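You operate a simulated robot arm through the tools that you are given. There is no shell and no other tool. Be economical: measure what you need, move in short steps, check, and stop when the job is done.

The job below is to be done with a simulated two-armed robot. You get a single attempt, and the scene is never put back.

Task
Put the vacuum's two hand tools together.
Fine: push the reducer into the hose cuff and the short wand into the dusting brush till they click; cuff and brush stay where they stand.

It is judged by the outcome, as a careful person would: the job done as asked, and still so three seconds after it is handed in. It fails if anything else is knocked over, pushed out of place, dropped, spilled or broken.

Robot
Two 7-joint arms with fingered hands on one trunk, on a base that drives. Base frame: it is fixed to the floor where the robot stands at the start and does not move with it; the origin is under the middle of the robot, x ahead of it, y to its left, z up; the surface under the hand at the start is at about z = 0.86. Units: m, rad, N and s.
The left shoulder is at the start at [0.07, 0.169, 1.293], the right one opposite. With the tool pointing down near the work surface each hand reaches from about 0.1 to 0.66 m from the robot's upright axis, wherever it stands, measured 20 degrees to its own side. Places, roughly: dusting brush (8x8x9 cm) [0.5, 0.3, 0.9]. Payload 3.4 kg a hand.
Tool frame (each hand has its own): the origin (TCP) lies between the finger pads and is the grasp point; the fingertips stand 0.023 m ahead of it; z points along the fingers, y is the line along which they close. Largest opening 0.116 m; the body of the gripper starts 0.065 m behind the TCP. The gripper is a hand of 4 fingers: y runs from the thumb to the fingers, the wrist lies at [0, 0, -0.211] in the tool frame, and closing takes about 1.5 s.
Orientation is told as [roll, pitch, yaw] about the base's x, y, z axes, in that order, counted from this pose: with the fingers straight down and closing along the base's y, the tool's x points along the base's -x, its y along +y and its z along -z.

Tools
- The arms move only by the tool jog_arm. It takes "left_deltas", "right_deltas" or both (then of equal length, played together; a hand with none holds still); each is a list that holds one entry, the list of rows, each a list of 7 numbers: the shift along the tool's x, y, z in m, then the turn, a rotation vector about the tool's x, y, z in rad, then the finger opening in m, from 0 to 0.116. In form: [[[dx, dy, dz, wx, wy, wz, gripper], ...]]. A call has 1 to 20 rows; each row is the pose to reach, as a shift and turn from the pose commanded when the call began, along the tool's axes at that moment. A row lasts 0.2 s, in which the tool goes at most 0.05 m and 0.15 rad; a call with a longer step from one row to the next is refused whole, and so is a gripper value outside its range. Where a pose cannot be reached the arm comes as near as it can. A force on the tool above 40 N (or 10 N above the force at the start of the call, whichever is more), or a blocked arm, ends the call early, and 0.2 s more pass. Each finger travels about 0.153 m/s and halts on what it meets, pressing with about 32 N; the grip force reading is that of the motor and also rises with nothing between the fingers. The clock runs only during rows and for 0.2 s after the last one: add rows that repeat a pose to give the fingers time. It gives the time, the measured TCP pose, the force on the tool (base axes), the opening and the grip force at its end, in the units of the frame above (readings bear some noise), with the torque about the TCP (base axes, N m) and any sound that the robot's microphone picked up, and new pictures: "pictures" is both (left out), scene, wrist or none (wrist: the cameras of the hands that moved).
- Cameras (640 x 400 px; columns grow to the right, rows downward): "scene" is now at [0.1386, 0.0056, 1.5219]; the picture's right is [0.05, -1.00, 0.00], its down [-0.56, -0.03, -0.83] and it looks along [0.83, 0.04, -0.56] (base axes); focal length 248 px, centre (320, 200). "left" rides on the left gripper at [-0.069, 0.001, -0.09] in its tool frame; the picture's right is [-0.01, -1.00, 0.00], its down [0.79, -0.01, -0.61] and it looks along [0.61, -0.01, 0.79] (tool axes); focal length 251 px, centre (320, 200). "right" rides on the right gripper at [0.069, 0.001, -0.09] in its tool frame; the picture's right is [-0.01, 1.00, 0.00], its down [-0.79, -0.01, -0.61] and it looks along [-0.61, -0.01, 0.79] (tool axes); focal length 251 px, centre (320, 200). There is no depth. A picture from a camera that has moved, and an enlarged one, comes with that camera's place and axes in the base frame and with its lens.
- slide_trunk(by): slides the trunk up (or, below 0, down) by that many m; the arms and the scene camera ride with it, the base frame stays. It gives what a move gives, with no picture.
- roll_base(legs): drives the robot by 1 to 6 legs, each [ahead, left, turn to the left] in m, m and rad, along the robot's own axes; the way and the turn of a leg run together, so that a leg with both is an arc; at most 1.5 m and 3.142 rad a leg. The arms and the cameras ride along, it lands a little off, and it stops where it bumps. It gives what a move gives, and a new picture of the scene camera.
- preshape(shape, hand): the hand has 4 fingers and takes this shape, open, in about a second: jaw (thumb against the fingers, like two jaws); tri (thumb and two fingers); tip (a fingertip pinch); poke (one finger out to press); point (the index stretched); flat (the hand flat); cup (the hand cupped); fist (a fist). The gripper value then closes the fingers along that shape, each until it touches; the sizes above hold for jaw. It gives what a move gives, with no picture.
- turn_head(pan, tilt): turns the head with the scene camera to pan (to the left, within 1.501 rad either way) and tilt (down, from -0.506 to 1.204), counted from straight ahead of the robot. It gives what a move gives, and a new picture of the scene camera.
- close_up(camera, box): a new picture of the part [left, top, right, bottom] of that camera's present view, enlarged. It takes no simulated time.
- close_job(): hands the job in; it is judged then, once.

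Go step by step. Nothing tells you exact positions but the pictures and the camera data: compare them with the known pose of the tool, close in by small moves and look again before you grip or let go. The budget is 120 turns and 260 pictures, counting those below and the enlarged ones. Unless the task says otherwise, let go and move clear before handing in, and close with one line.

The tools are called after "Request:" as name(argument=value, ...) on one line, values as JSON. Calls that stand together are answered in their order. jog_arm: Moves the arms, as the interface text tells. Its arguments: {"type":"object","properties":{"left_deltas":{"type":"array","items":{"type":"array","items":{"type":"array","items":{"type":"number"}}}},"right_deltas":{"type":"array","items":{"type":"array","items":{"type":"array","items":{"type":"number"}}}},"pictures":{"type":"string","enum":["both","scene","wrist","none"]}},"required":[]} The other tools are called the same way: slide_trunk (by) slides the trunk up or down; preshape (shape, hand) gives the hand a shape; roll_base (legs) drives the base; turn_head (pan, tilt) turns the head that bears the scene camera; close_up (camera, box) takes an enlarged picture of a part of a camera's view; close_job () hands the job in.

At the start:

```text
t: 0.0
left_position: [0.3534, 0.2082, 1.3652]
left_ee_rot: [0.0, 0.0, 0.0]
left_wrist_force: [-0.4, -0.2, -0.6]
left_wrist_torque: [0.01, 0.0, -0.01]
left_gripper_width: 0.1157
left_grip_force: 0.2
left_shape: jaw
right_position: [0.5208, -0.2277, 1.3048]
right_ee_rot: [0.0, 0.001, 0.001]
right_wrist_force: [0.1, 1.0, -0.1]
right_wrist_torque: [0.04, -0.02, 0.01]
right_gripper_width: 0.1158
right_grip_force: 0.0
right_shape: jaw
trunk travel left (down, up): [-0.8, 0.14]
robot x, y, heading: [0.0011, 0.0028, -0.002]
head pan, tilt: [0.052, 0.593]
```

scene: 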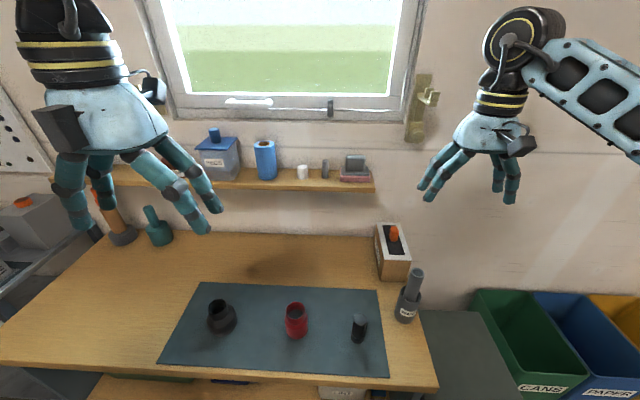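
right: 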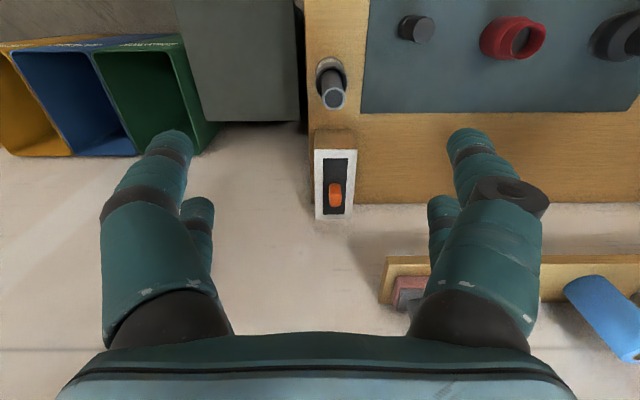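
left: 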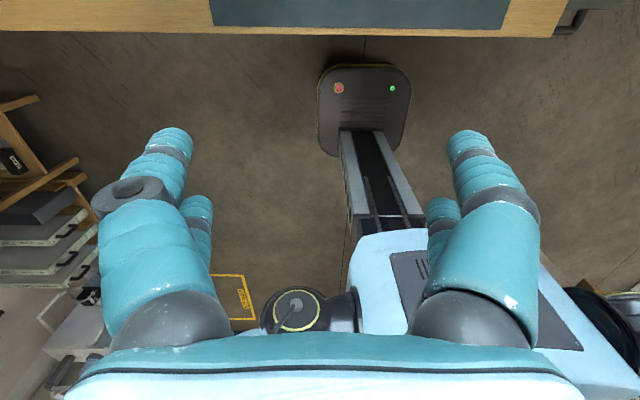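

I see a mat with a black brush-like piece, a red ring piece and a small black cylinder, plus a grey piece standing at the right edge of the bench. I'll enlarge these first.

Request:
close_up(camera="scene", box=[160, 260, 440, 390])

Request:
close_up(camera="scene", box=[340, 210, 460, 350])

Request:
close_up(camera="scene", box=[60, 110, 400, 260])

```text
2.29 times, centred on (300, 325) of scene
camera zoom: at [0.1386, 0.0056, 1.5219], right [0.05, -1.0, 0.0], down [-0.56, -0.03, -0.83], along [0.83, 0.04, -0.56], focal length 567 px, centre (366, -86)
```

zoom: 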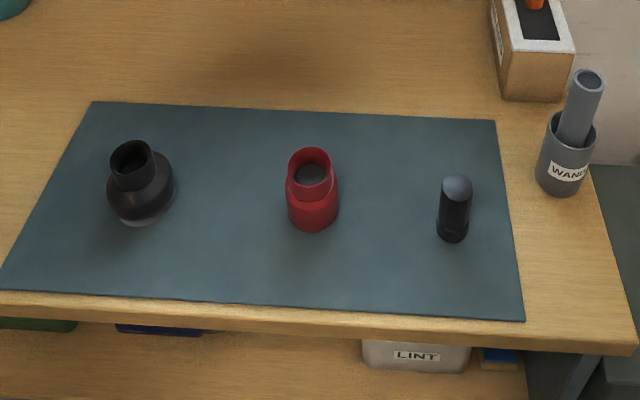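

```text
2.86 times, centred on (400, 280) of scene
camera zoom: at [0.1386, 0.0056, 1.5219], right [0.05, -1.0, 0.0], down [-0.56, -0.03, -0.83], along [0.83, 0.04, -0.56], focal length 709 px, centre (91, -29)
```

zoom: 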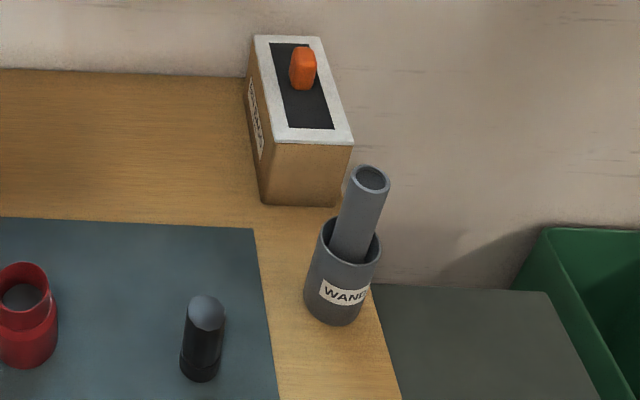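

```text
1.88 times, centred on (230, 185) of scene
camera zoom: at [0.1386, 0.0056, 1.5219], right [0.05, -1.0, 0.0], down [-0.56, -0.03, -0.83], along [0.83, 0.04, -0.56], focal length 467 px, centre (489, 228)
```

zoom: 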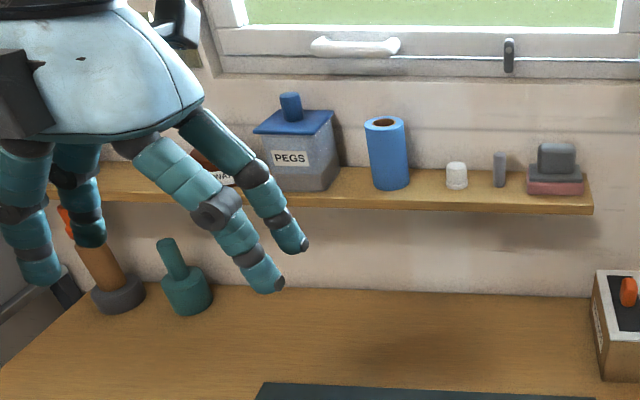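

Estimates: the reducer (black, ~3.4 cm across, ~9 cm tall) is near (0.485,-0.08), the cuff (red) near (0.495,0.08), the brush near (0.5,0.3), and the wand leans in a jar near (0.55,-0.225). I'll bring the right hand in to look at them closely.

Request:
jog_arm(right_deltas=[[[0.013, 0.025, 0.03, 0, 0, 0, 0.116], [0.026, 0.05, 0.06, 0, 0, 0, 0.116], [0.04, 0.075, 0.09, 0, 0, 0, 0.116], [0.053, 0.1, 0.12, 0, 0, 0, 0.116], [0.067, 0.125, 0.15, 0, 0, 0, 0.116], [0.08, 0.148, 0.18, 0, 0, 0, 0.116], [0.08, 0.148, 0.18, 0, 0, 0, 0.116]]], pictures="both")

```text
t: 1.6
left_position: [0.354, 0.2083, 1.3672]
left_ee_rot: [0.0, 0.001, -0.001]
left_wrist_force: [0.1, 0.7, 0.2]
left_wrist_torque: [0.01, 0.02, 0.0]
left_gripper_width: 0.1158
left_grip_force: 0.1
left_shape: jaw
right_position: [0.4393, -0.0785, 1.1209]
right_ee_rot: [0.001, -0.001, 0.001]
right_wrist_force: [-0.8, 0.4, 0.4]
right_wrist_torque: [0.02, 0.01, 0.03]
right_gripper_width: 0.116
right_grip_force: 0.1
right_shape: jaw
trunk travel left (down, up): [-0.8, 0.14]
robot x, y, heading: [-0.0045, 0.0006, -0.005]
head pan, tilt: [0.052, 0.593]
camera scene: at [0.1385, 0.0054, 1.5219], right [0.05, -1.0, 0.0], down [-0.56, -0.03, -0.83], along [0.83, 0.04, -0.56], focal length 248 px, centre (320, 200)
camera right: at [0.371, -0.0789, 1.2101], right [0.01, 1.0, 0.0], down [0.8, -0.01, 0.61], along [0.61, -0.01, -0.8], focal length 251 px, centre (320, 200)
```

scene: 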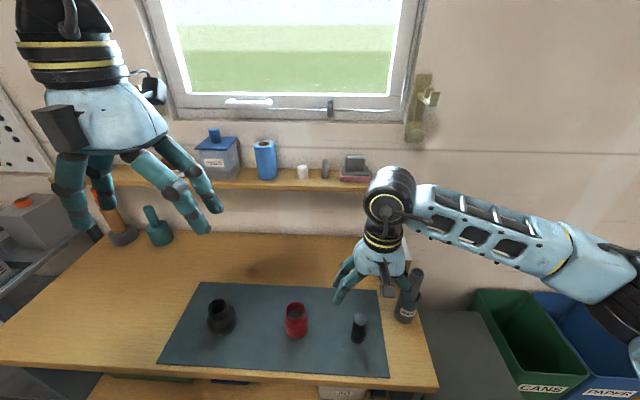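
right: 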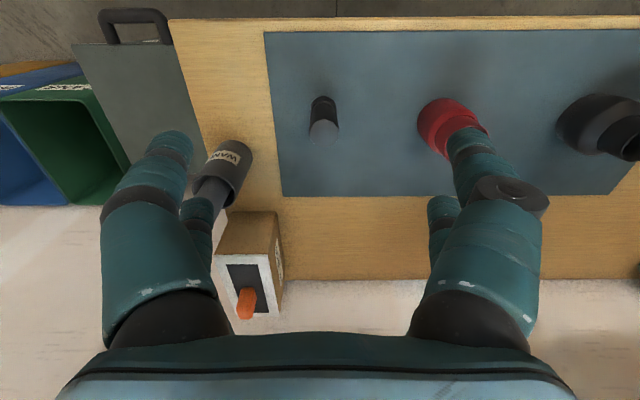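

The wrist view shows everything from above, with its image top towards the robot. I'll enlarge the reducer and cuff.

Request:
close_up(camera="right", box=[260, 70, 500, 180])

Request:
close_up(camera="scene", box=[270, 280, 390, 355])

```text
2.67 times, centred on (380, 125) of right
camera zoom: at [0.371, -0.0789, 1.2101], right [0.01, 1.0, 0.0], down [0.8, -0.01, 0.61], along [0.61, -0.01, -0.8], focal length 670 px, centre (160, 400)
```

zoom: 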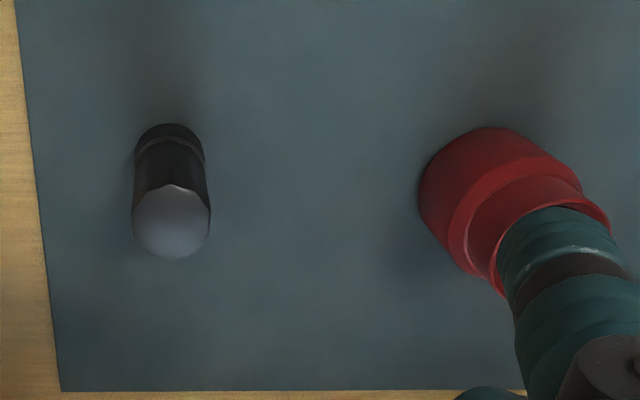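

```text
5.33 times, centred on (330, 318) of scene
camera zoom: at [0.1385, 0.0054, 1.5219], right [0.05, -1.0, 0.0], down [-0.56, -0.03, -0.83], along [0.83, 0.04, -0.56], focal length 1324 px, centre (267, -427)
```

zoom: 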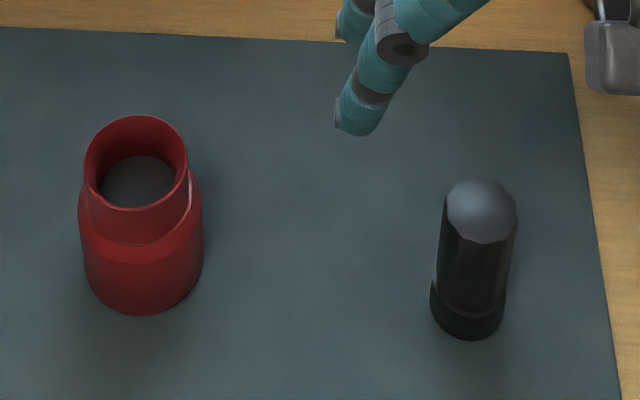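

The reducer has a slightly wider ring at its bottom; I need to see the cuff's bore straight on. I'll tilt the right hand so that its camera looks straight down over the cuff.

Request:
jog_arm(right_deltas=[[[-0.01, 0.03, 0.004, 0, 0.13, 0, 0.116], [-0.02, 0.06, 0.008, 0, 0.26, 0, 0.116], [-0.03, 0.095, 0.012, 0, 0.39, 0, 0.116], [-0.04, 0.13, 0.016, 0, 0.52, 0, 0.116], [-0.05, 0.158, 0.02, 0, 0.65, 0, 0.116], [-0.05, 0.158, 0.02, 0, 0.65, 0, 0.116]]], pictures="wrist")

Request:
close_up(camera="right", box=[220, 120, 420, 280])

```text
t: 3.0
left_position: [0.3534, 0.2071, 1.3666]
left_ee_rot: [-0.002, 0.001, -0.001]
left_wrist_force: [0.6, -0.1, 0.3]
left_wrist_torque: [0.0, 0.02, -0.03]
left_gripper_width: 0.1159
left_grip_force: 0.0
left_shape: jaw
right_position: [0.4412, 0.0532, 1.1198]
right_ee_rot: [-0.001, 0.65, 0.0]
right_wrist_force: [-0.6, 0.4, 0.1]
right_wrist_torque: [0.0, 0.02, 0.01]
right_gripper_width: 0.1159
right_grip_force: 0.0
right_shape: jaw
right hand out of reach, approached as far as the arm can: row 4, 5, 6
trunk travel left (down, up): [-0.8, 0.14]
robot x, y, heading: [-0.0034, 0.0017, -0.001]
head pan, tilt: [0.052, 0.593]
camera right: at [0.4414, 0.0537, 1.2315], right [0.01, 1.0, -0.01], down [1.0, -0.01, 0.0], along [0.0, -0.01, -1.0], focal length 251 px, centre (320, 200)
```

right: 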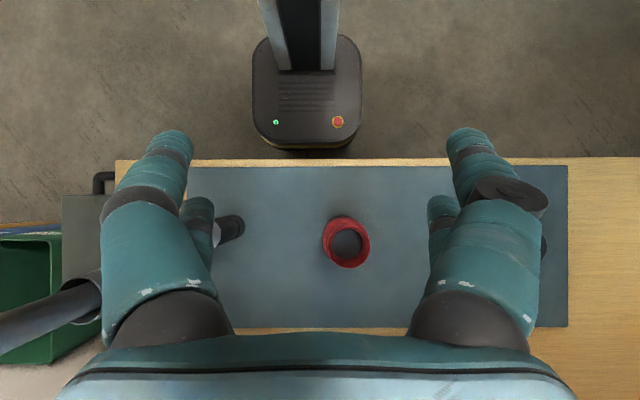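

```text
2.50 times, centred on (320, 200) of right
camera zoom: at [0.4414, 0.0537, 1.2315], right [0.01, 1.0, -0.01], down [1.0, -0.01, 0.0], along [0.0, -0.01, -1.0], focal length 629 px, centre (320, 200)
```

zoom: 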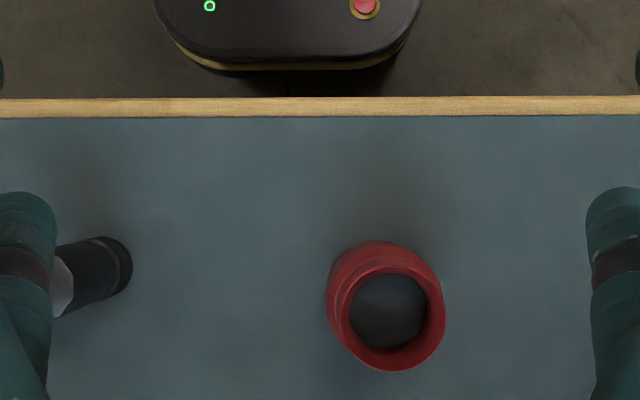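

The cuff's rim centre is about (0.494,0.085). Next I'll move the same tilted camera over the reducer to check its shape and position.

Request:
jog_arm(right_deltas=[[[-0.008, -0.027, 0.001, 0, 0, 0, 0.116], [-0.016, -0.054, 0.002, 0, 0, 0, 0.116], [-0.025, -0.081, 0.003, 0, 0, 0, 0.116], [-0.033, -0.108, 0.005, 0, 0, 0, 0.116], [-0.042, -0.133, 0.006, 0, 0, 0, 0.116], [-0.042, -0.133, 0.006, 0, 0, 0, 0.116]]], pictures="wrist")

Request:
close_up(camera="right", box=[220, 120, 420, 280])

```text
t: 4.4
left_position: [0.3536, 0.2099, 1.3663]
left_ee_rot: [0.0, 0.0, -0.001]
left_wrist_force: [0.6, 0.4, 0.5]
left_wrist_torque: [0.0, -0.04, -0.01]
left_gripper_width: 0.1162
left_grip_force: 0.1
left_shape: jaw
right_position: [0.4689, -0.0794, 1.0899]
right_ee_rot: [0.0, 0.65, -0.001]
right_wrist_force: [0.3, -0.5, 0.7]
right_wrist_torque: [0.0, 0.01, 0.04]
right_gripper_width: 0.1158
right_grip_force: 0.0
right_shape: jaw
trunk travel left (down, up): [-0.8, 0.14]
robot x, y, heading: [0.0005, -0.0008, 0.0]
head pan, tilt: [0.052, 0.593]
camera right: at [0.4688, -0.0787, 1.2009], right [0.01, 1.0, -0.01], down [1.0, -0.01, 0.0], along [0.0, -0.01, -1.0], focal length 251 px, centre (320, 200)
```

right: 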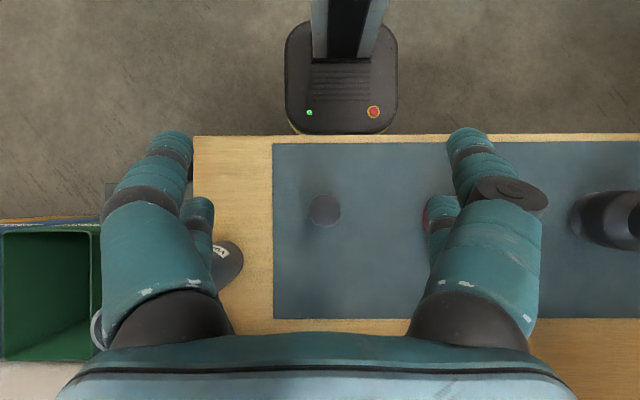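

```text
2.50 times, centred on (320, 200) of right
camera zoom: at [0.4688, -0.0787, 1.2009], right [0.01, 1.0, -0.01], down [1.0, -0.01, 0.0], along [0.0, -0.01, -1.0], focal length 629 px, centre (320, 200)
```

zoom: 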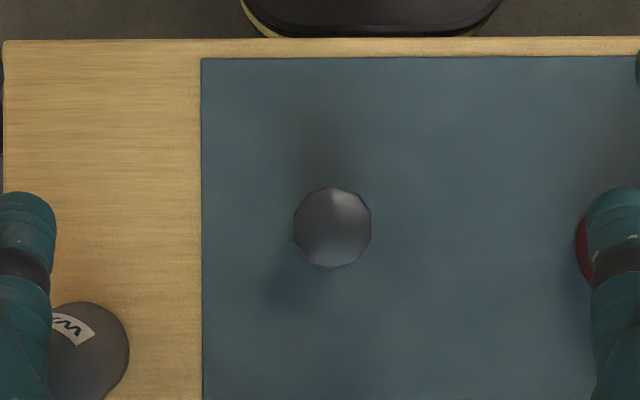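

The reducer's axis is near (0.480,-0.076) and its top diameter is about 31 mm. I'll enlarge the scene view more to see which end is shaped how, and check the bores.

Request:
close_up(camera="scene", box=[340, 305, 380, 350])

Request:
close_up(camera="scene", box=[276, 295, 316, 345])

Request:
close_up(camera="scene", box=[196, 290, 246, 340])

Request:
close_up(camera="scene", box=[385, 260, 435, 330])

```text
8.89 times, centred on (360, 328) of scene
camera zoom: at [0.1384, 0.0068, 1.5219], right [0.05, -1.0, 0.0], down [-0.56, -0.03, -0.83], along [0.83, 0.04, -0.56], focal length 2206 px, centre (-36, -933)
```

zoom: 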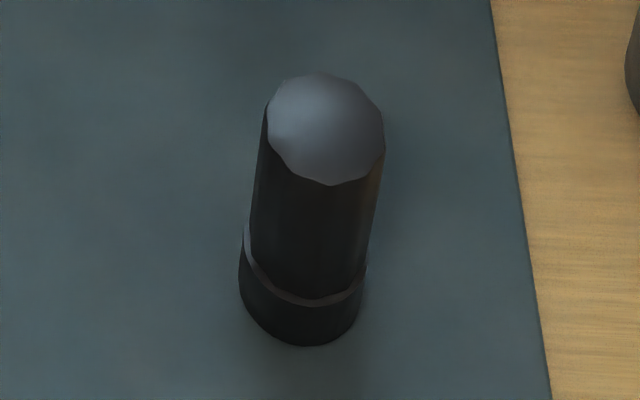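

```text
8.00 times, centred on (296, 320) of scene
camera zoom: at [0.1384, 0.0068, 1.5219], right [0.05, -1.0, 0.0], down [-0.56, -0.03, -0.83], along [0.83, 0.04, -0.56], focal length 1986 px, centre (512, -760)
```

zoom: 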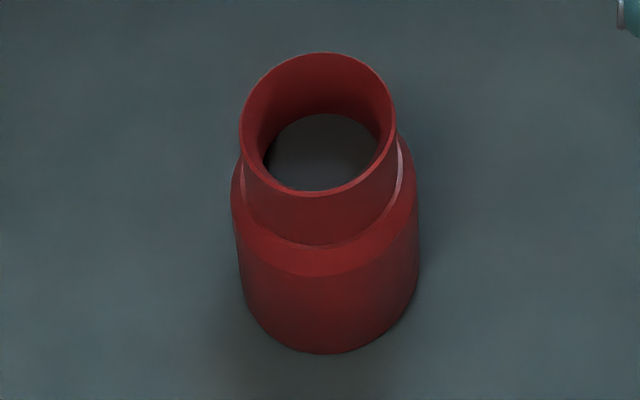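

```text
8.00 times, centred on (221, 315) of scene
camera zoom: at [0.1384, 0.0068, 1.5219], right [0.05, -1.0, 0.0], down [-0.56, -0.03, -0.83], along [0.83, 0.04, -0.56], focal length 1986 px, centre (1112, -720)
```

zoom: 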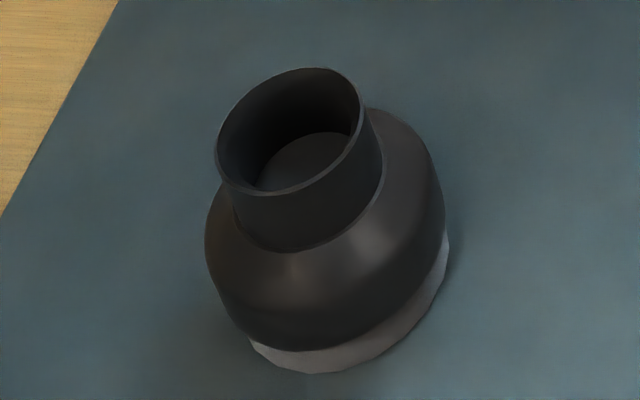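

```text
5.71 times, centred on (410, 295) of scene
camera zoom: at [0.1384, 0.0068, 1.5219], right [0.05, -1.0, 0.0], down [-0.56, -0.03, -0.83], along [0.83, 0.04, -0.56], focal length 1418 px, centre (-194, -343)
```

zoom: 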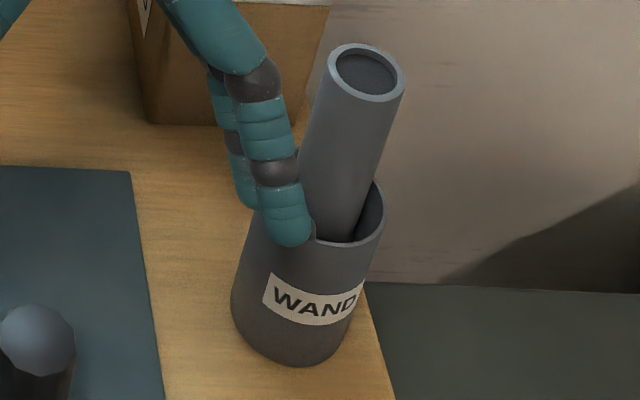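

The cuff and brush both show a funnel mouth with a ~35 mm bore; the reducer has a wider collar at its foot. I'll zoom further to measure diameters.

Request:
close_up(camera="scene", box=[352, 312, 370, 344])

Request:
close_up(camera="scene", box=[284, 300, 308, 322])

Request:
close_up(camera="scene", box=[205, 297, 233, 317])

```text
12.50 times, centred on (361, 328) of scene
camera zoom: at [0.1384, 0.0068, 1.5219], right [0.05, -1.0, 0.0], down [-0.56, -0.03, -0.83], along [0.83, 0.04, -0.56], focal length 3102 px, centre (-192, -1400)
```

zoom: 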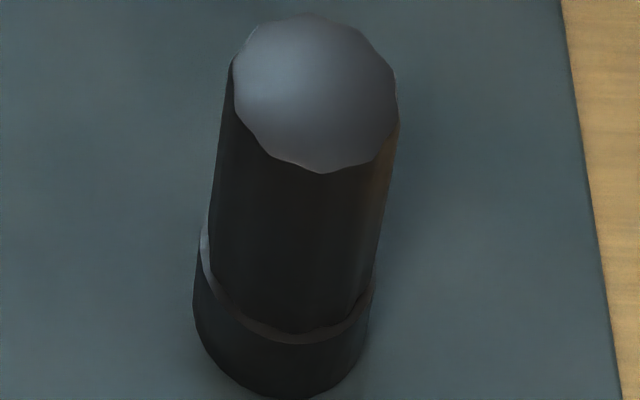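

```text
16.00 times, centred on (296, 311) of scene
camera zoom: at [0.1384, 0.0068, 1.5219], right [0.05, -1.0, 0.0], down [-0.56, -0.03, -0.83], along [0.83, 0.04, -0.56], focal length 3971 px, centre (704, -1576)
```

zoom: 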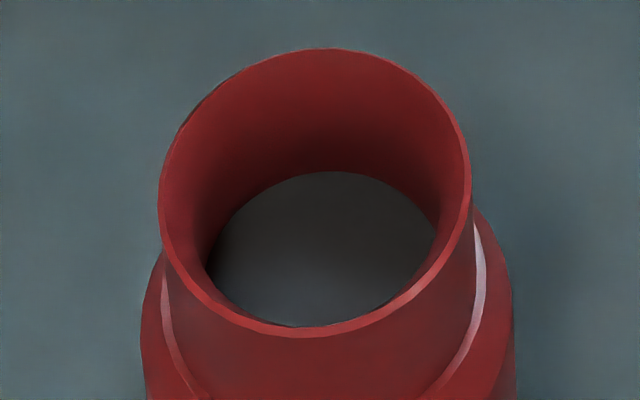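

```text
16.00 times, centred on (219, 307) of scene
camera zoom: at [0.1384, 0.0068, 1.5219], right [0.05, -1.0, 0.0], down [-0.56, -0.03, -0.83], along [0.83, 0.04, -0.56], focal length 3971 px, centre (1936, -1512)
```

zoom: 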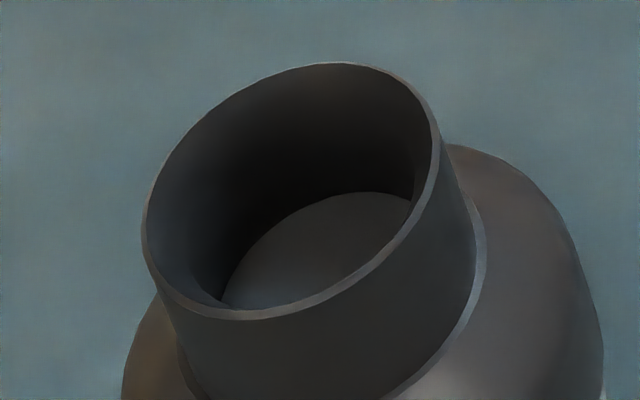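

The reducer looks like a ~32 mm body with a ~37 mm collar at its lower end; which end plugs in will be clearer once I lift it. I straighten the right hand above it at z≈1.04.

Request:
jog_arm(right_deltas=[[[-0.008, 0.001, 0.007, 0, -0.13, 0, 0.116], [-0.016, 0.001, 0.013, 0, -0.26, 0, 0.116], [-0.024, 0.002, 0.02, 0, -0.39, 0, 0.116], [-0.032, 0.003, 0.027, 0, -0.52, 0, 0.116], [-0.039, 0.003, 0.033, 0, -0.65, 0, 0.116], [-0.039, 0.003, 0.033, 0, -0.65, 0, 0.116]]], pictures="wrist")

Request:
close_up(camera="right", box=[250, 100, 390, 220])

```text
t: 5.8
left_position: [0.3538, 0.2096, 1.3662]
left_ee_rot: [0.0, 0.0, 0.0]
left_wrist_force: [0.4, 0.5, -0.5]
left_wrist_torque: [0.03, -0.04, 0.03]
left_gripper_width: 0.1157
left_grip_force: 0.0
left_shape: jaw
right_position: [0.4797, -0.0752, 1.0404]
right_ee_rot: [0.0, -0.001, 0.001]
right_wrist_force: [0.5, -0.7, -0.3]
right_wrist_torque: [0.01, 0.0, 0.0]
right_gripper_width: 0.1161
right_grip_force: 0.1
right_shape: jaw
trunk travel left (down, up): [-0.8, 0.14]
robot x, y, heading: [0.0004, -0.0023, 0.003]
head pan, tilt: [0.052, 0.593]
camera right: at [0.4106, -0.0759, 1.128], right [0.01, 1.0, 0.0], down [0.79, -0.01, 0.61], along [0.61, -0.01, -0.79], focal length 251 px, centre (320, 200)
```

right: 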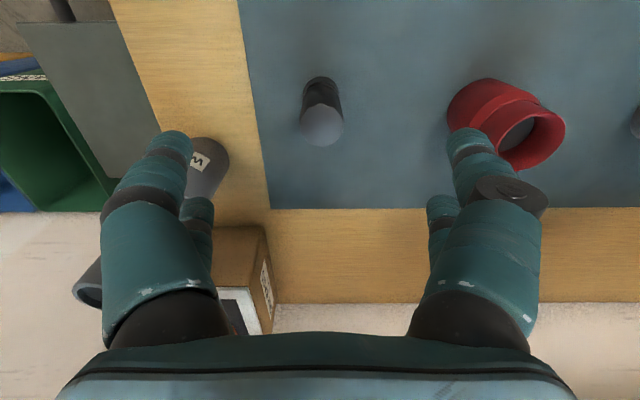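

```text
3.33 times, centred on (320, 160) of right
camera zoom: at [0.4106, -0.0759, 1.128], right [0.01, 1.0, 0.0], down [0.79, -0.01, 0.61], along [0.61, -0.01, -0.79], focal length 838 px, centre (320, 333)
```

zoom: 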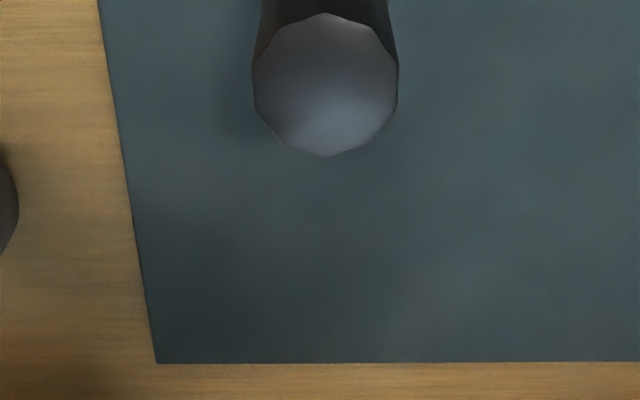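

Hand and reducer axes line up at (0.479,-0.0755). I lower to z≈0.925 and close gently on the upper body.

Request:
jog_arm(right_deltas=[[[0, 0, 0.03, 0, 0, 0, 0.116], [0, 0, 0.06, 0, 0, 0, 0.1], [0, 0, 0.09, 0, 0, 0, 0.09], [0, 0, 0.113, 0, 0, 0, 0.08], [0, 0, 0.113, 0, 0, 0, 0.065]]], pictures="both")

```text
t: 7.0
left_position: [0.3537, 0.208, 1.3663]
left_ee_rot: [0.001, 0.0, -0.001]
left_wrist_force: [-0.7, -0.1, -0.1]
left_wrist_torque: [0.03, 0.02, 0.02]
left_gripper_width: 0.1156
left_grip_force: 0.1
left_shape: jaw
right_position: [0.4786, -0.0774, 0.9278]
right_ee_rot: [-0.001, -0.001, 0.001]
right_wrist_force: [0.3, 0.0, 0.2]
right_wrist_torque: [-0.01, 0.01, 0.01]
right_gripper_width: 0.0656
right_grip_force: 0.1
right_shape: jaw
trunk travel left (down, up): [-0.8, 0.14]
robot x, y, heading: [-0.0003, 0.0002, 0.001]
head pan, tilt: [0.052, 0.593]
camera scene: at [0.1386, 0.0057, 1.5219], right [0.05, -1.0, 0.0], down [-0.56, -0.03, -0.83], along [0.83, 0.04, -0.56], focal length 248 px, centre (320, 200)
camera right: at [0.4109, -0.0778, 1.0159], right [0.01, 1.0, 0.0], down [0.79, -0.01, 0.61], along [0.61, -0.01, -0.8], focal length 251 px, centre (320, 200)
```

scene: 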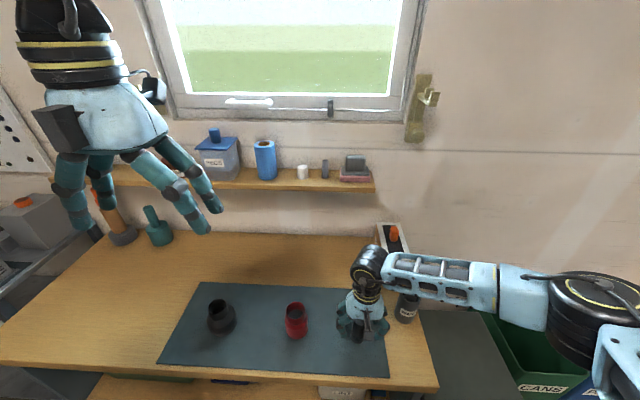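
right: 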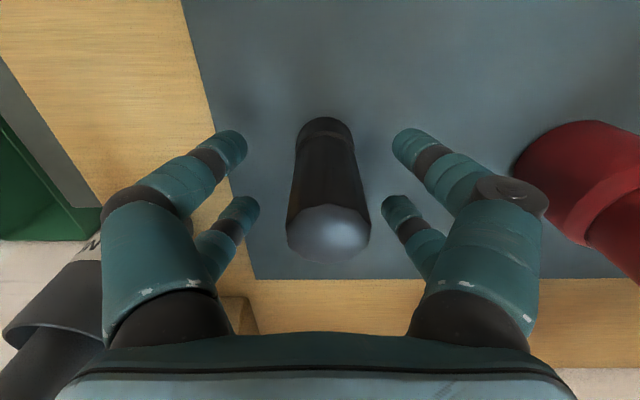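

The reducer stands well between the fingers. I'll close on it.

Request:
jog_arm(right_deltas=[[[0, 0.002, 0, 0, 0, 0, 0.05], [0, 0.002, 0, 0, 0, 0, 0.04], [0, 0.002, 0, 0, 0, 0, 0.025], [0, 0.002, 0, 0, 0, 0, 0.015], [0, 0.002, 0, 0, 0, 0, 0.01], [0, 0.002, 0, 0, 0, 0, 0.01]]], pictures="wrist")

```text
t: 8.4
left_position: [0.3536, 0.2078, 1.3667]
left_ee_rot: [-0.001, -0.001, -0.001]
left_wrist_force: [-0.8, 0.4, 0.1]
left_wrist_torque: [0.0, 0.0, 0.04]
left_gripper_width: 0.1158
left_grip_force: 0.1
left_shape: jaw
right_position: [0.479, -0.0761, 0.9265]
right_ee_rot: [-0.001, -0.001, -0.001]
right_wrist_force: [-0.3, 0.2, 1.0]
right_wrist_torque: [0.0, 0.01, -0.02]
right_gripper_width: 0.011
right_grip_force: 0.1
right_shape: jaw
trunk travel left (down, up): [-0.8, 0.14]
robot x, y, heading: [0.001, 0.0001, 0.004]
head pan, tilt: [0.052, 0.593]
camera right: at [0.4105, -0.0754, 1.0157], right [0.01, 1.0, 0.0], down [0.79, -0.01, 0.61], along [0.61, -0.01, -0.79], focal length 251 px, centre (320, 200)
```

right: 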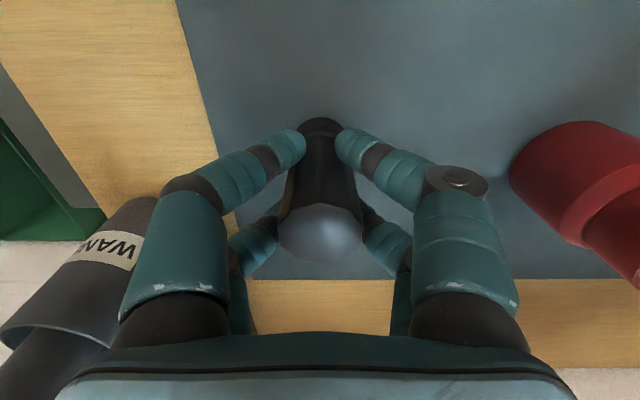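

The fingers look in contact but the reading shows little force; I'll close fully and check.

Request:
jog_arm(right_deltas=[[[0, 0, 0, 0, 0, 0, 0.0], [0, 0, 0, 0, 0, 0, 0.0], [0, 0, 0, 0, 0, 0, 0.0], [0, 0, 0, 0, 0, 0, 0.0]]], pictures="wrist")

Request:
close_up(camera="scene", box=[325, 270, 405, 350])

```text
t: 9.4
left_position: [0.3548, 0.2081, 1.3674]
left_ee_rot: [0.0, 0.0, 0.0]
left_wrist_force: [-0.3, -0.1, -0.1]
left_wrist_torque: [0.03, -0.02, -0.02]
left_gripper_width: 0.1157
left_grip_force: 0.0
left_shape: jaw
right_position: [0.4779, -0.0761, 0.9266]
right_ee_rot: [0.002, 0.0, 0.0]
right_wrist_force: [0.4, -0.6, 0.7]
right_wrist_torque: [0.01, 0.03, 0.0]
right_gripper_width: 0.0047
right_grip_force: 31.5
right_shape: jaw
trunk travel left (down, up): [-0.8, 0.14]
robot x, y, heading: [0.001, -0.0024, 0.003]
head pan, tilt: [0.052, 0.593]
camera right: at [0.4106, -0.0755, 1.0156], right [0.01, 1.0, 0.0], down [0.79, -0.01, 0.61], along [0.61, -0.01, -0.79], focal length 251 px, centre (320, 200)
```

right: 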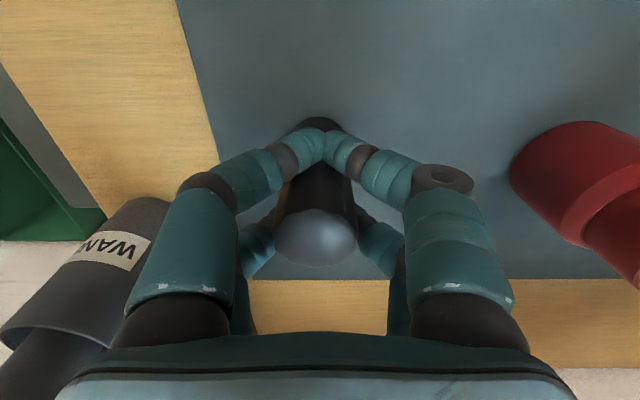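

```text
5.00 times, centred on (365, 310) of scene
camera zoom: at [0.1387, 0.0056, 1.5218], right [0.05, -1.0, 0.0], down [-0.56, -0.03, -0.83], along [0.83, 0.04, -0.56], focal length 1241 px, centre (95, -350)
```

zoom: 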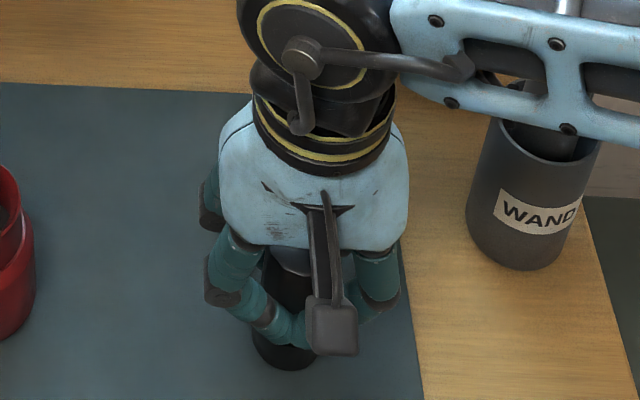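

The two near fingers slid past the reducer's front rather than clamping it, so jaw shape isn't ideal for this thin cylinder. I'll open, rise and try the "tri" shape.

Request:
jog_arm(right_deltas=[[[0, 0, 0, 0, 0, 0, 0.03], [0, 0, 0, 0, 0, 0, 0.06], [0, 0, 0, 0, 0, 0, 0.09], [0, 0, -0.03, 0, 0, 0, 0.11], [0, 0, -0.06, 0, 0, 0, 0.116], [0, 0, -0.09, 0, 0, 0, 0.116], [0, 0, -0.12, 0, 0, 0, 0.116]]], pictures="none")

Request:
preshape(hand="right", shape="tri")

Request:
jog_arm(right_deltas=[[[0, 0, 0, 0, 0, 0, 0.116]]], pictures="both")

```text
t: 11.0
left_position: [0.3529, 0.2084, 1.3664]
left_ee_rot: [0.0, 0.0, 0.0]
left_wrist_force: [-0.4, 0.0, -1.0]
left_wrist_torque: [-0.04, 0.02, 0.02]
left_gripper_width: 0.1161
left_grip_force: 0.1
left_shape: jaw
right_position: [0.4792, -0.0706, 1.0467]
right_ee_rot: [-0.001, 0.001, -0.001]
right_wrist_force: [-0.6, 0.1, -0.5]
right_wrist_torque: [0.01, -0.01, 0.01]
right_gripper_width: 0.116
right_grip_force: 0.0
right_shape: jaw
trunk travel left (down, up): [-0.8, 0.14]
robot x, y, heading: [-0.0028, 0.0005, 0.002]
head pan, tilt: [0.052, 0.593]
```

```text
t: 11.9
left_position: [0.3531, 0.208, 1.3665]
left_ee_rot: [-0.001, 0.0, 0.0]
left_wrist_force: [-0.9, -0.9, 0.1]
left_wrist_torque: [-0.02, 0.03, -0.02]
left_gripper_width: 0.116
left_grip_force: 0.0
left_shape: jaw
right_position: [0.4794, -0.0711, 1.046]
right_ee_rot: [0.001, 0.0, 0.0]
right_wrist_force: [0.2, -0.5, -0.2]
right_wrist_torque: [0.03, 0.03, 0.02]
right_gripper_width: 0.1161
right_grip_force: 0.0
right_shape: tri
trunk travel left (down, up): [-0.8, 0.14]
robot x, y, heading: [-0.0002, 0.0026, -0.001]
head pan, tilt: [0.052, 0.593]
```

```text
t: 12.3
left_position: [0.3528, 0.2081, 1.3673]
left_ee_rot: [0.0, -0.001, 0.0]
left_wrist_force: [0.1, -0.6, -0.4]
left_wrist_torque: [0.01, 0.04, -0.02]
left_gripper_width: 0.116
left_grip_force: 0.1
left_shape: jaw
right_position: [0.4789, -0.0718, 1.0466]
right_ee_rot: [0.0, -0.001, 0.002]
right_wrist_force: [-1.2, 0.3, -0.3]
right_wrist_torque: [0.0, -0.01, -0.01]
right_gripper_width: 0.1158
right_grip_force: 0.0
right_shape: tri
trunk travel left (down, up): [-0.8, 0.14]
robot x, y, heading: [0.0001, 0.0008, 0.001]
head pan, tilt: [0.052, 0.593]
camera scene: at [0.1386, 0.0056, 1.5219], right [0.05, -1.0, 0.0], down [-0.56, -0.03, -0.83], along [0.83, 0.04, -0.56], focal length 248 px, centre (320, 200)
camera right: at [0.4112, -0.0709, 1.135], right [0.01, 1.0, 0.0], down [0.79, -0.01, 0.61], along [0.61, -0.01, -0.79], focal length 251 px, centre (320, 200)
```

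scene: 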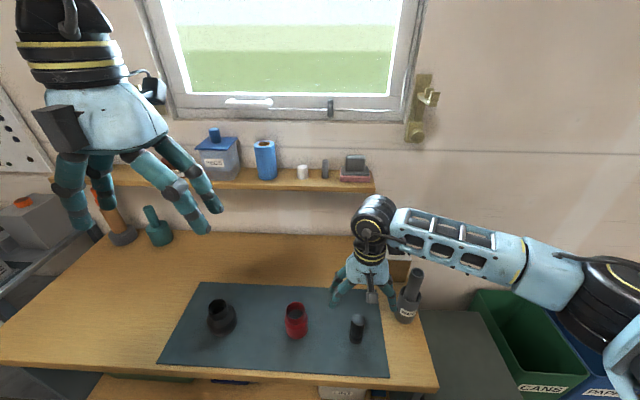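
right: 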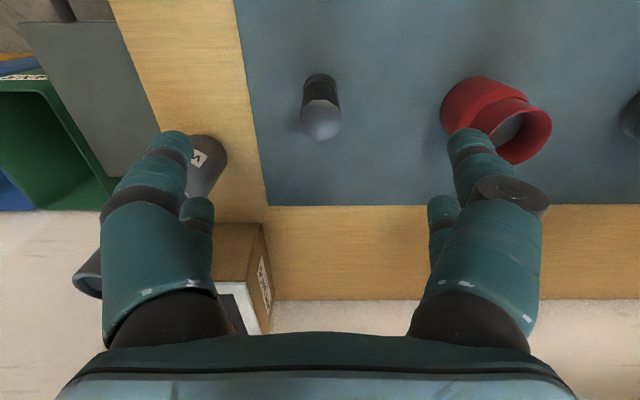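

The reducer still stands. I'll test how "tri" closes in free air, looking at the fingers at partial closure.

Request:
jog_arm(right_deltas=[[[0, 0, 0, 0, 0, 0, 0.09], [0, 0, 0, 0, 0, 0, 0.06], [0, 0, 0, 0, 0, 0, 0.033], [0, 0, 0, 0, 0, 0, 0.033], [0, 0, 0, 0, 0, 0, 0.033]]], pictures="wrist")

Request:
preshape(hand="right", shape="tip")

Request:
jog_arm(right_deltas=[[[0, 0, 0, 0, 0, 0, 0.09], [0, 0, 0, 0, 0, 0, 0.06], [0, 0, 0, 0, 0, 0, 0.033], [0, 0, 0, 0, 0, 0, 0.033], [0, 0, 0, 0, 0, 0, 0.033]]], pictures="wrist")

```text
t: 13.5
left_position: [0.3532, 0.208, 1.367]
left_ee_rot: [-0.001, 0.001, 0.0]
left_wrist_force: [0.5, -0.4, -0.1]
left_wrist_torque: [0.0, -0.04, -0.04]
left_gripper_width: 0.1158
left_grip_force: 0.2
left_shape: jaw
right_position: [0.4789, -0.0715, 1.0465]
right_ee_rot: [0.0, 0.001, 0.0]
right_wrist_force: [-0.7, 0.1, 0.7]
right_wrist_torque: [0.0, -0.01, -0.01]
right_gripper_width: 0.0334
right_grip_force: 0.1
right_shape: tri
trunk travel left (down, up): [-0.8, 0.14]
robot x, y, heading: [-0.0009, 0.0001, 0.002]
head pan, tilt: [0.052, 0.593]
camera right: at [0.4112, -0.0709, 1.135], right [0.01, 1.0, 0.0], down [0.79, -0.01, 0.61], along [0.61, -0.01, -0.79], focal length 251 px, centre (320, 200)
```

right: 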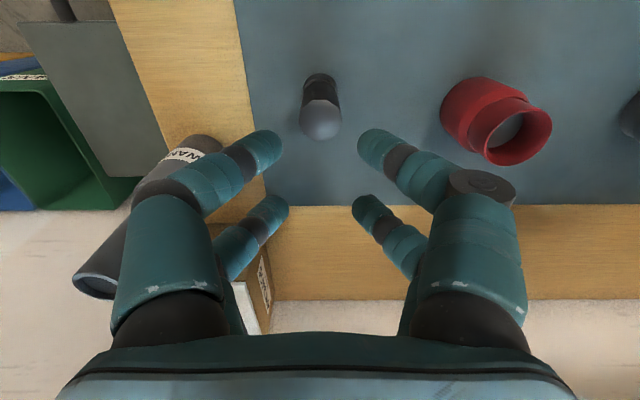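

```text
t: 14.4
left_position: [0.354, 0.2077, 1.3668]
left_ee_rot: [0.0, -0.001, 0.001]
left_wrist_force: [0.0, 0.0, 0.1]
left_wrist_torque: [-0.03, 0.0, 0.03]
left_gripper_width: 0.1156
left_grip_force: 0.0
left_shape: jaw
right_position: [0.4799, -0.0699, 1.0462]
right_ee_rot: [0.001, -0.001, 0.0]
right_wrist_force: [-0.7, 0.1, 0.0]
right_wrist_torque: [0.0, -0.04, 0.01]
right_gripper_width: 0.1159
right_grip_force: 0.0
right_shape: tip
trunk travel left (down, up): [-0.8, 0.14]
robot x, y, heading: [-0.0023, -0.0001, -0.002]
head pan, tilt: [0.052, 0.593]
```

```text
t: 15.6
left_position: [0.3536, 0.2083, 1.3666]
left_ee_rot: [0.0, 0.001, -0.001]
left_wrist_force: [0.4, 0.0, -0.6]
left_wrist_torque: [0.0, 0.01, 0.01]
left_gripper_width: 0.1162
left_grip_force: 0.1
left_shape: jaw
right_position: [0.4795, -0.0708, 1.0463]
right_ee_rot: [-0.001, 0.002, 0.0]
right_wrist_force: [0.2, 0.0, 0.2]
right_wrist_torque: [0.0, 0.01, 0.05]
right_gripper_width: 0.0333
right_grip_force: 0.0
right_shape: tip
trunk travel left (down, up): [-0.8, 0.14]
robot x, y, heading: [0.0013, 0.0031, -0.002]
head pan, tilt: [0.052, 0.593]
camera right: at [0.4112, -0.0709, 1.135], right [0.01, 1.0, 0.0], down [0.79, -0.01, 0.61], along [0.61, -0.01, -0.79], focal length 251 px, centre (320, 200)
```

right: 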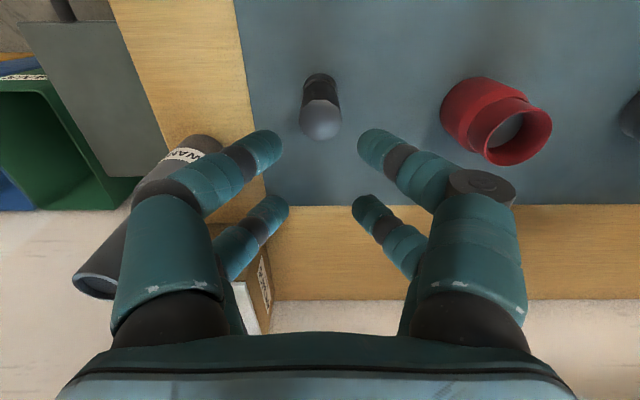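

All shapes close with two finger pairs 4 cm apart, so the earlier closure actually wedged the 32 mm cylinder between the pairs at ~31 N. I'll go back to jaw, regrip centred, and test a small lift.

Request:
preshape(hand="right", shape="jaw")

Request:
jog_arm(right_deltas=[[[0, 0, 0.03, 0, 0, 0, 0.116], [0, 0, 0.06, 0, 0, 0, 0.1], [0, 0, 0.09, 0, 0, 0, 0.08], [0, 0, 0.122, 0, 0, 0, 0.06], [0, 0, 0.122, 0, 0, 0, 0.04], [0, 0, 0.122, 0, 0, 0, 0.02], [0, 0, 0.122, 0, 0, 0, 0.0], [0, 0, 0.122, 0, 0, 0, 0.0], [0, 0, 0.122, 0, 0, 0, 0.0], [0, 0, 0.122, 0, 0, 0, 0.0]]], pictures="wrist")

Request:
jog_arm(right_deltas=[[[0, 0, -0.01, 0, 0, 0, 0.0], [0, 0, -0.02, 0, 0, 0, 0.0], [0, 0, -0.02, 0, 0, 0, 0.0]]], pictures="both")

```text
t: 16.5
left_position: [0.3536, 0.208, 1.3661]
left_ee_rot: [0.0, -0.001, 0.0]
left_wrist_force: [0.0, 0.4, 0.8]
left_wrist_torque: [-0.01, -0.03, -0.03]
left_gripper_width: 0.116
left_grip_force: 0.1
left_shape: jaw
right_position: [0.4803, -0.0713, 1.0454]
right_ee_rot: [0.001, 0.002, 0.001]
right_wrist_force: [0.2, 0.1, 0.5]
right_wrist_torque: [0.01, 0.0, -0.01]
right_gripper_width: 0.1159
right_grip_force: 0.1
right_shape: jaw
trunk travel left (down, up): [-0.8, 0.14]
robot x, y, heading: [-0.0003, 0.0007, -0.005]
head pan, tilt: [0.052, 0.593]
```

```text
t: 18.7
left_position: [0.3549, 0.208, 1.3668]
left_ee_rot: [-0.001, 0.0, -0.001]
left_wrist_force: [-0.1, 0.3, 0.1]
left_wrist_torque: [0.02, -0.01, 0.0]
left_gripper_width: 0.1161
left_grip_force: 0.2
left_shape: jaw
right_position: [0.4804, -0.0707, 0.926]
right_ee_rot: [0.0, -0.001, 0.001]
right_wrist_force: [0.3, 0.3, -0.1]
right_wrist_torque: [-0.02, -0.03, -0.01]
right_gripper_width: 0.0072
right_grip_force: 31.3
right_shape: jaw
trunk travel left (down, up): [-0.8, 0.14]
robot x, y, heading: [-0.0006, -0.0014, 0.001]
head pan, tilt: [0.052, 0.593]
camera right: at [0.4128, -0.0709, 1.0135], right [0.01, 1.0, 0.0], down [0.79, -0.01, 0.61], along [0.61, -0.01, -0.8], focal length 251 px, centre (320, 200)
```

right: 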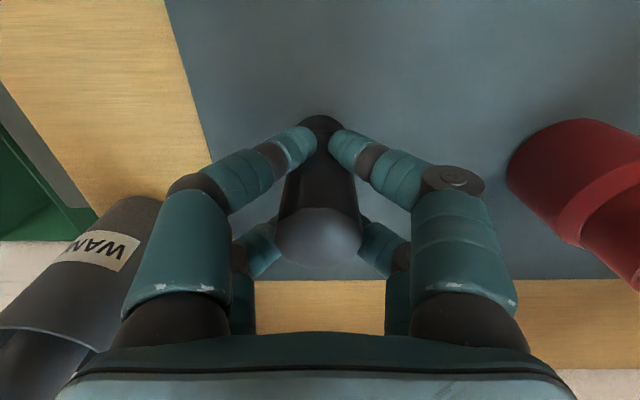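

```text
t: 19.5
left_position: [0.3549, 0.2094, 1.3668]
left_ee_rot: [-0.002, 0.0, 0.001]
left_wrist_force: [0.5, -0.7, -0.3]
left_wrist_torque: [0.0, 0.02, -0.02]
left_gripper_width: 0.1159
left_grip_force: 0.1
left_shape: jaw
right_position: [0.4799, -0.071, 0.9459]
right_ee_rot: [0.0, 0.001, -0.001]
right_wrist_force: [0.0, 0.4, -0.7]
right_wrist_torque: [0.01, 0.05, 0.01]
right_gripper_width: 0.0072
right_grip_force: 31.5
right_shape: jaw
trunk travel left (down, up): [-0.8, 0.14]
robot x, y, heading: [-0.0009, -0.0016, -0.001]
head pan, tilt: [0.052, 0.593]
camera scene: at [0.1388, 0.0057, 1.5218], right [0.05, -1.0, 0.0], down [-0.56, -0.03, -0.83], along [0.83, 0.04, -0.56], focal length 248 px, centre (320, 200)
camera right: at [0.4119, -0.0722, 1.0345], right [0.01, 1.0, 0.0], down [0.79, -0.01, 0.61], along [0.61, -0.01, -0.79], focal length 251 px, centre (320, 200)
```

scene: 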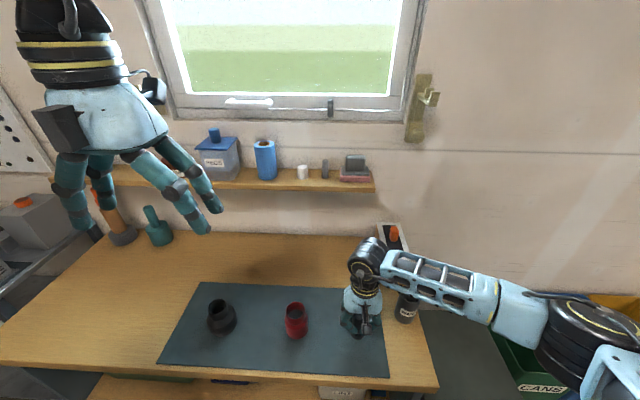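
right: 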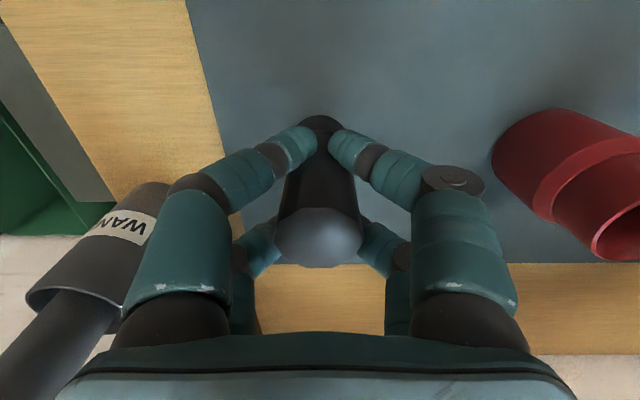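

The reducer lifted firmly with the hand. I'll raise it and tilt it so that the scene camera sees its underside.

Request:
jog_arm(right_deltas=[[[0, 0, -0.045, 0, 0, 0, 0.0], [0, 0, -0.09, 0, 0, 0, 0.0], [0, 0, -0.135, 0, 0.13, 0, 0.0], [0, 0, -0.18, 0, 0.26, 0, 0.0], [0, -0.01, -0.225, 0, 0.39, 0, 0.0], [0, -0.02, -0.27, 0, 0.52, 0, 0.0], [0, -0.03, -0.315, 0, 0.65, 0, 0.0], [0, -0.04, -0.35, 0, 0.78, 0, 0.0], [0, -0.04, -0.38, 0, 0.91, 0, 0.0], [0, -0.04, -0.4, 0, 1.04, 0, 0.0], [0, -0.04, -0.4, 0, 1.15, 0, 0.0], [0, -0.04, -0.4, 0, 1.15, 0, 0.0]]], pictures="scene")

```text
t: 22.1
left_position: [0.356, 0.206, 1.3652]
left_ee_rot: [0.002, 0.001, 0.0]
left_wrist_force: [-0.4, -0.9, -0.6]
left_wrist_torque: [0.02, 0.01, 0.01]
left_gripper_width: 0.116
left_grip_force: 0.1
left_shape: jaw
right_position: [0.3406, -0.1417, 1.2103]
right_ee_rot: [0.003, 1.152, 0.003]
right_wrist_force: [0.7, -0.1, 0.2]
right_wrist_torque: [-0.01, -0.01, 0.02]
right_gripper_width: 0.0033
right_grip_force: 32.2
right_shape: jaw
right hand out of reach, approached as far as the arm can: row 7, 8, 9, 10, 11, 12
trunk travel left (down, up): [-0.8, 0.14]
robot x, y, heading: [-0.0004, -0.0007, 0.004]
head pan, tilt: [0.052, 0.593]
camera scene: at [0.1408, 0.0037, 1.5216], right [0.05, -1.0, 0.0], down [-0.56, -0.03, -0.83], along [0.83, 0.04, -0.56], focal length 248 px, centre (320, 200)
```

scene: 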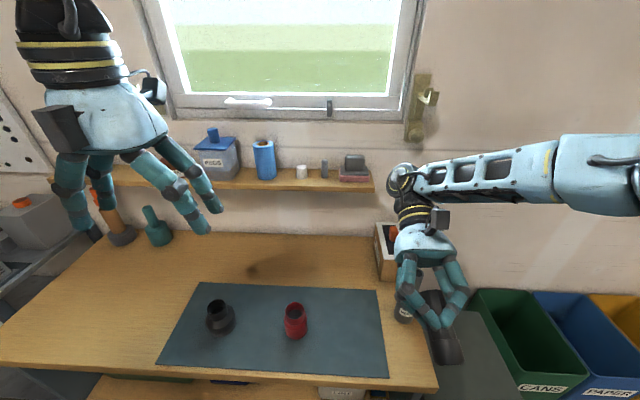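

The reducer is tilted into view; I enlarge it.

Request:
close_up(camera="scene", box=[385, 250, 485, 375])

Request:
close_up(camera="right", box=[220, 80, 420, 280])

Request:
close_up(camera="left", box=[0, 0, 640, 400])

```text
3.20 times, centred on (435, 312) of scene
camera zoom: at [0.1408, 0.0037, 1.5216], right [0.05, -1.0, 0.0], down [-0.56, -0.03, -0.83], along [0.83, 0.04, -0.56], focal length 794 px, centre (-48, -160)
```

zoom: 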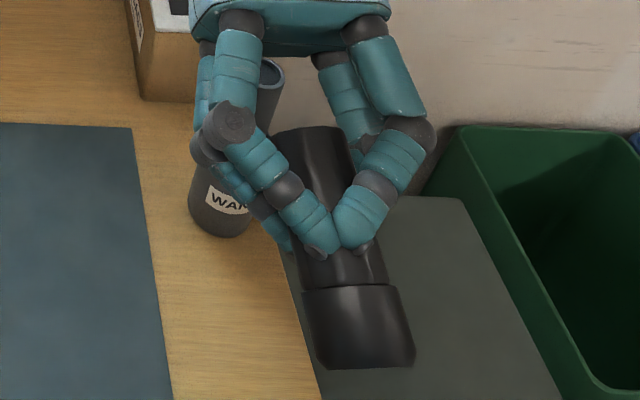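

```text
2.00 times, centred on (320, 180) of right
camera zoom: at [0.3956, -0.1409, 1.307], right [0.0, 1.0, -0.01], down [0.88, -0.01, -0.48], along [-0.48, 0.0, -0.88], focal length 503 px, centre (320, 240)
```

zoom: 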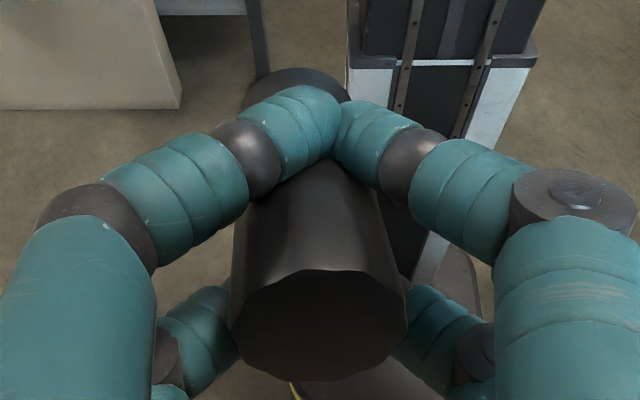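

```text
1.00 times, centred on (320, 200) of left (not enlarged: the box is as wide or as high as the picture)
camera zoom: at [0.4248, 0.2074, 1.4564], right [0.01, -1.0, 0.0], down [-0.79, -0.01, 0.61], along [-0.61, 0.0, -0.79], focal length 251 px, centre (320, 200)
```

zoom: 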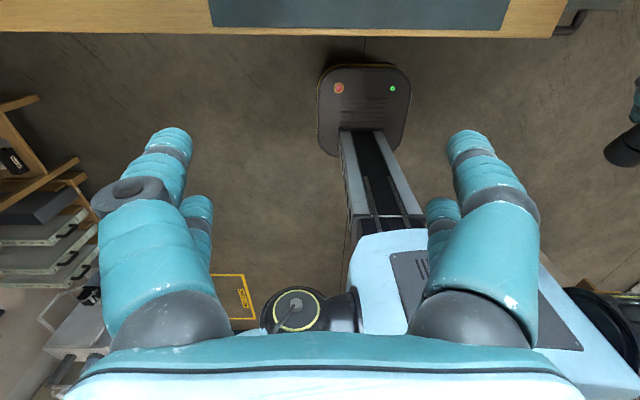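

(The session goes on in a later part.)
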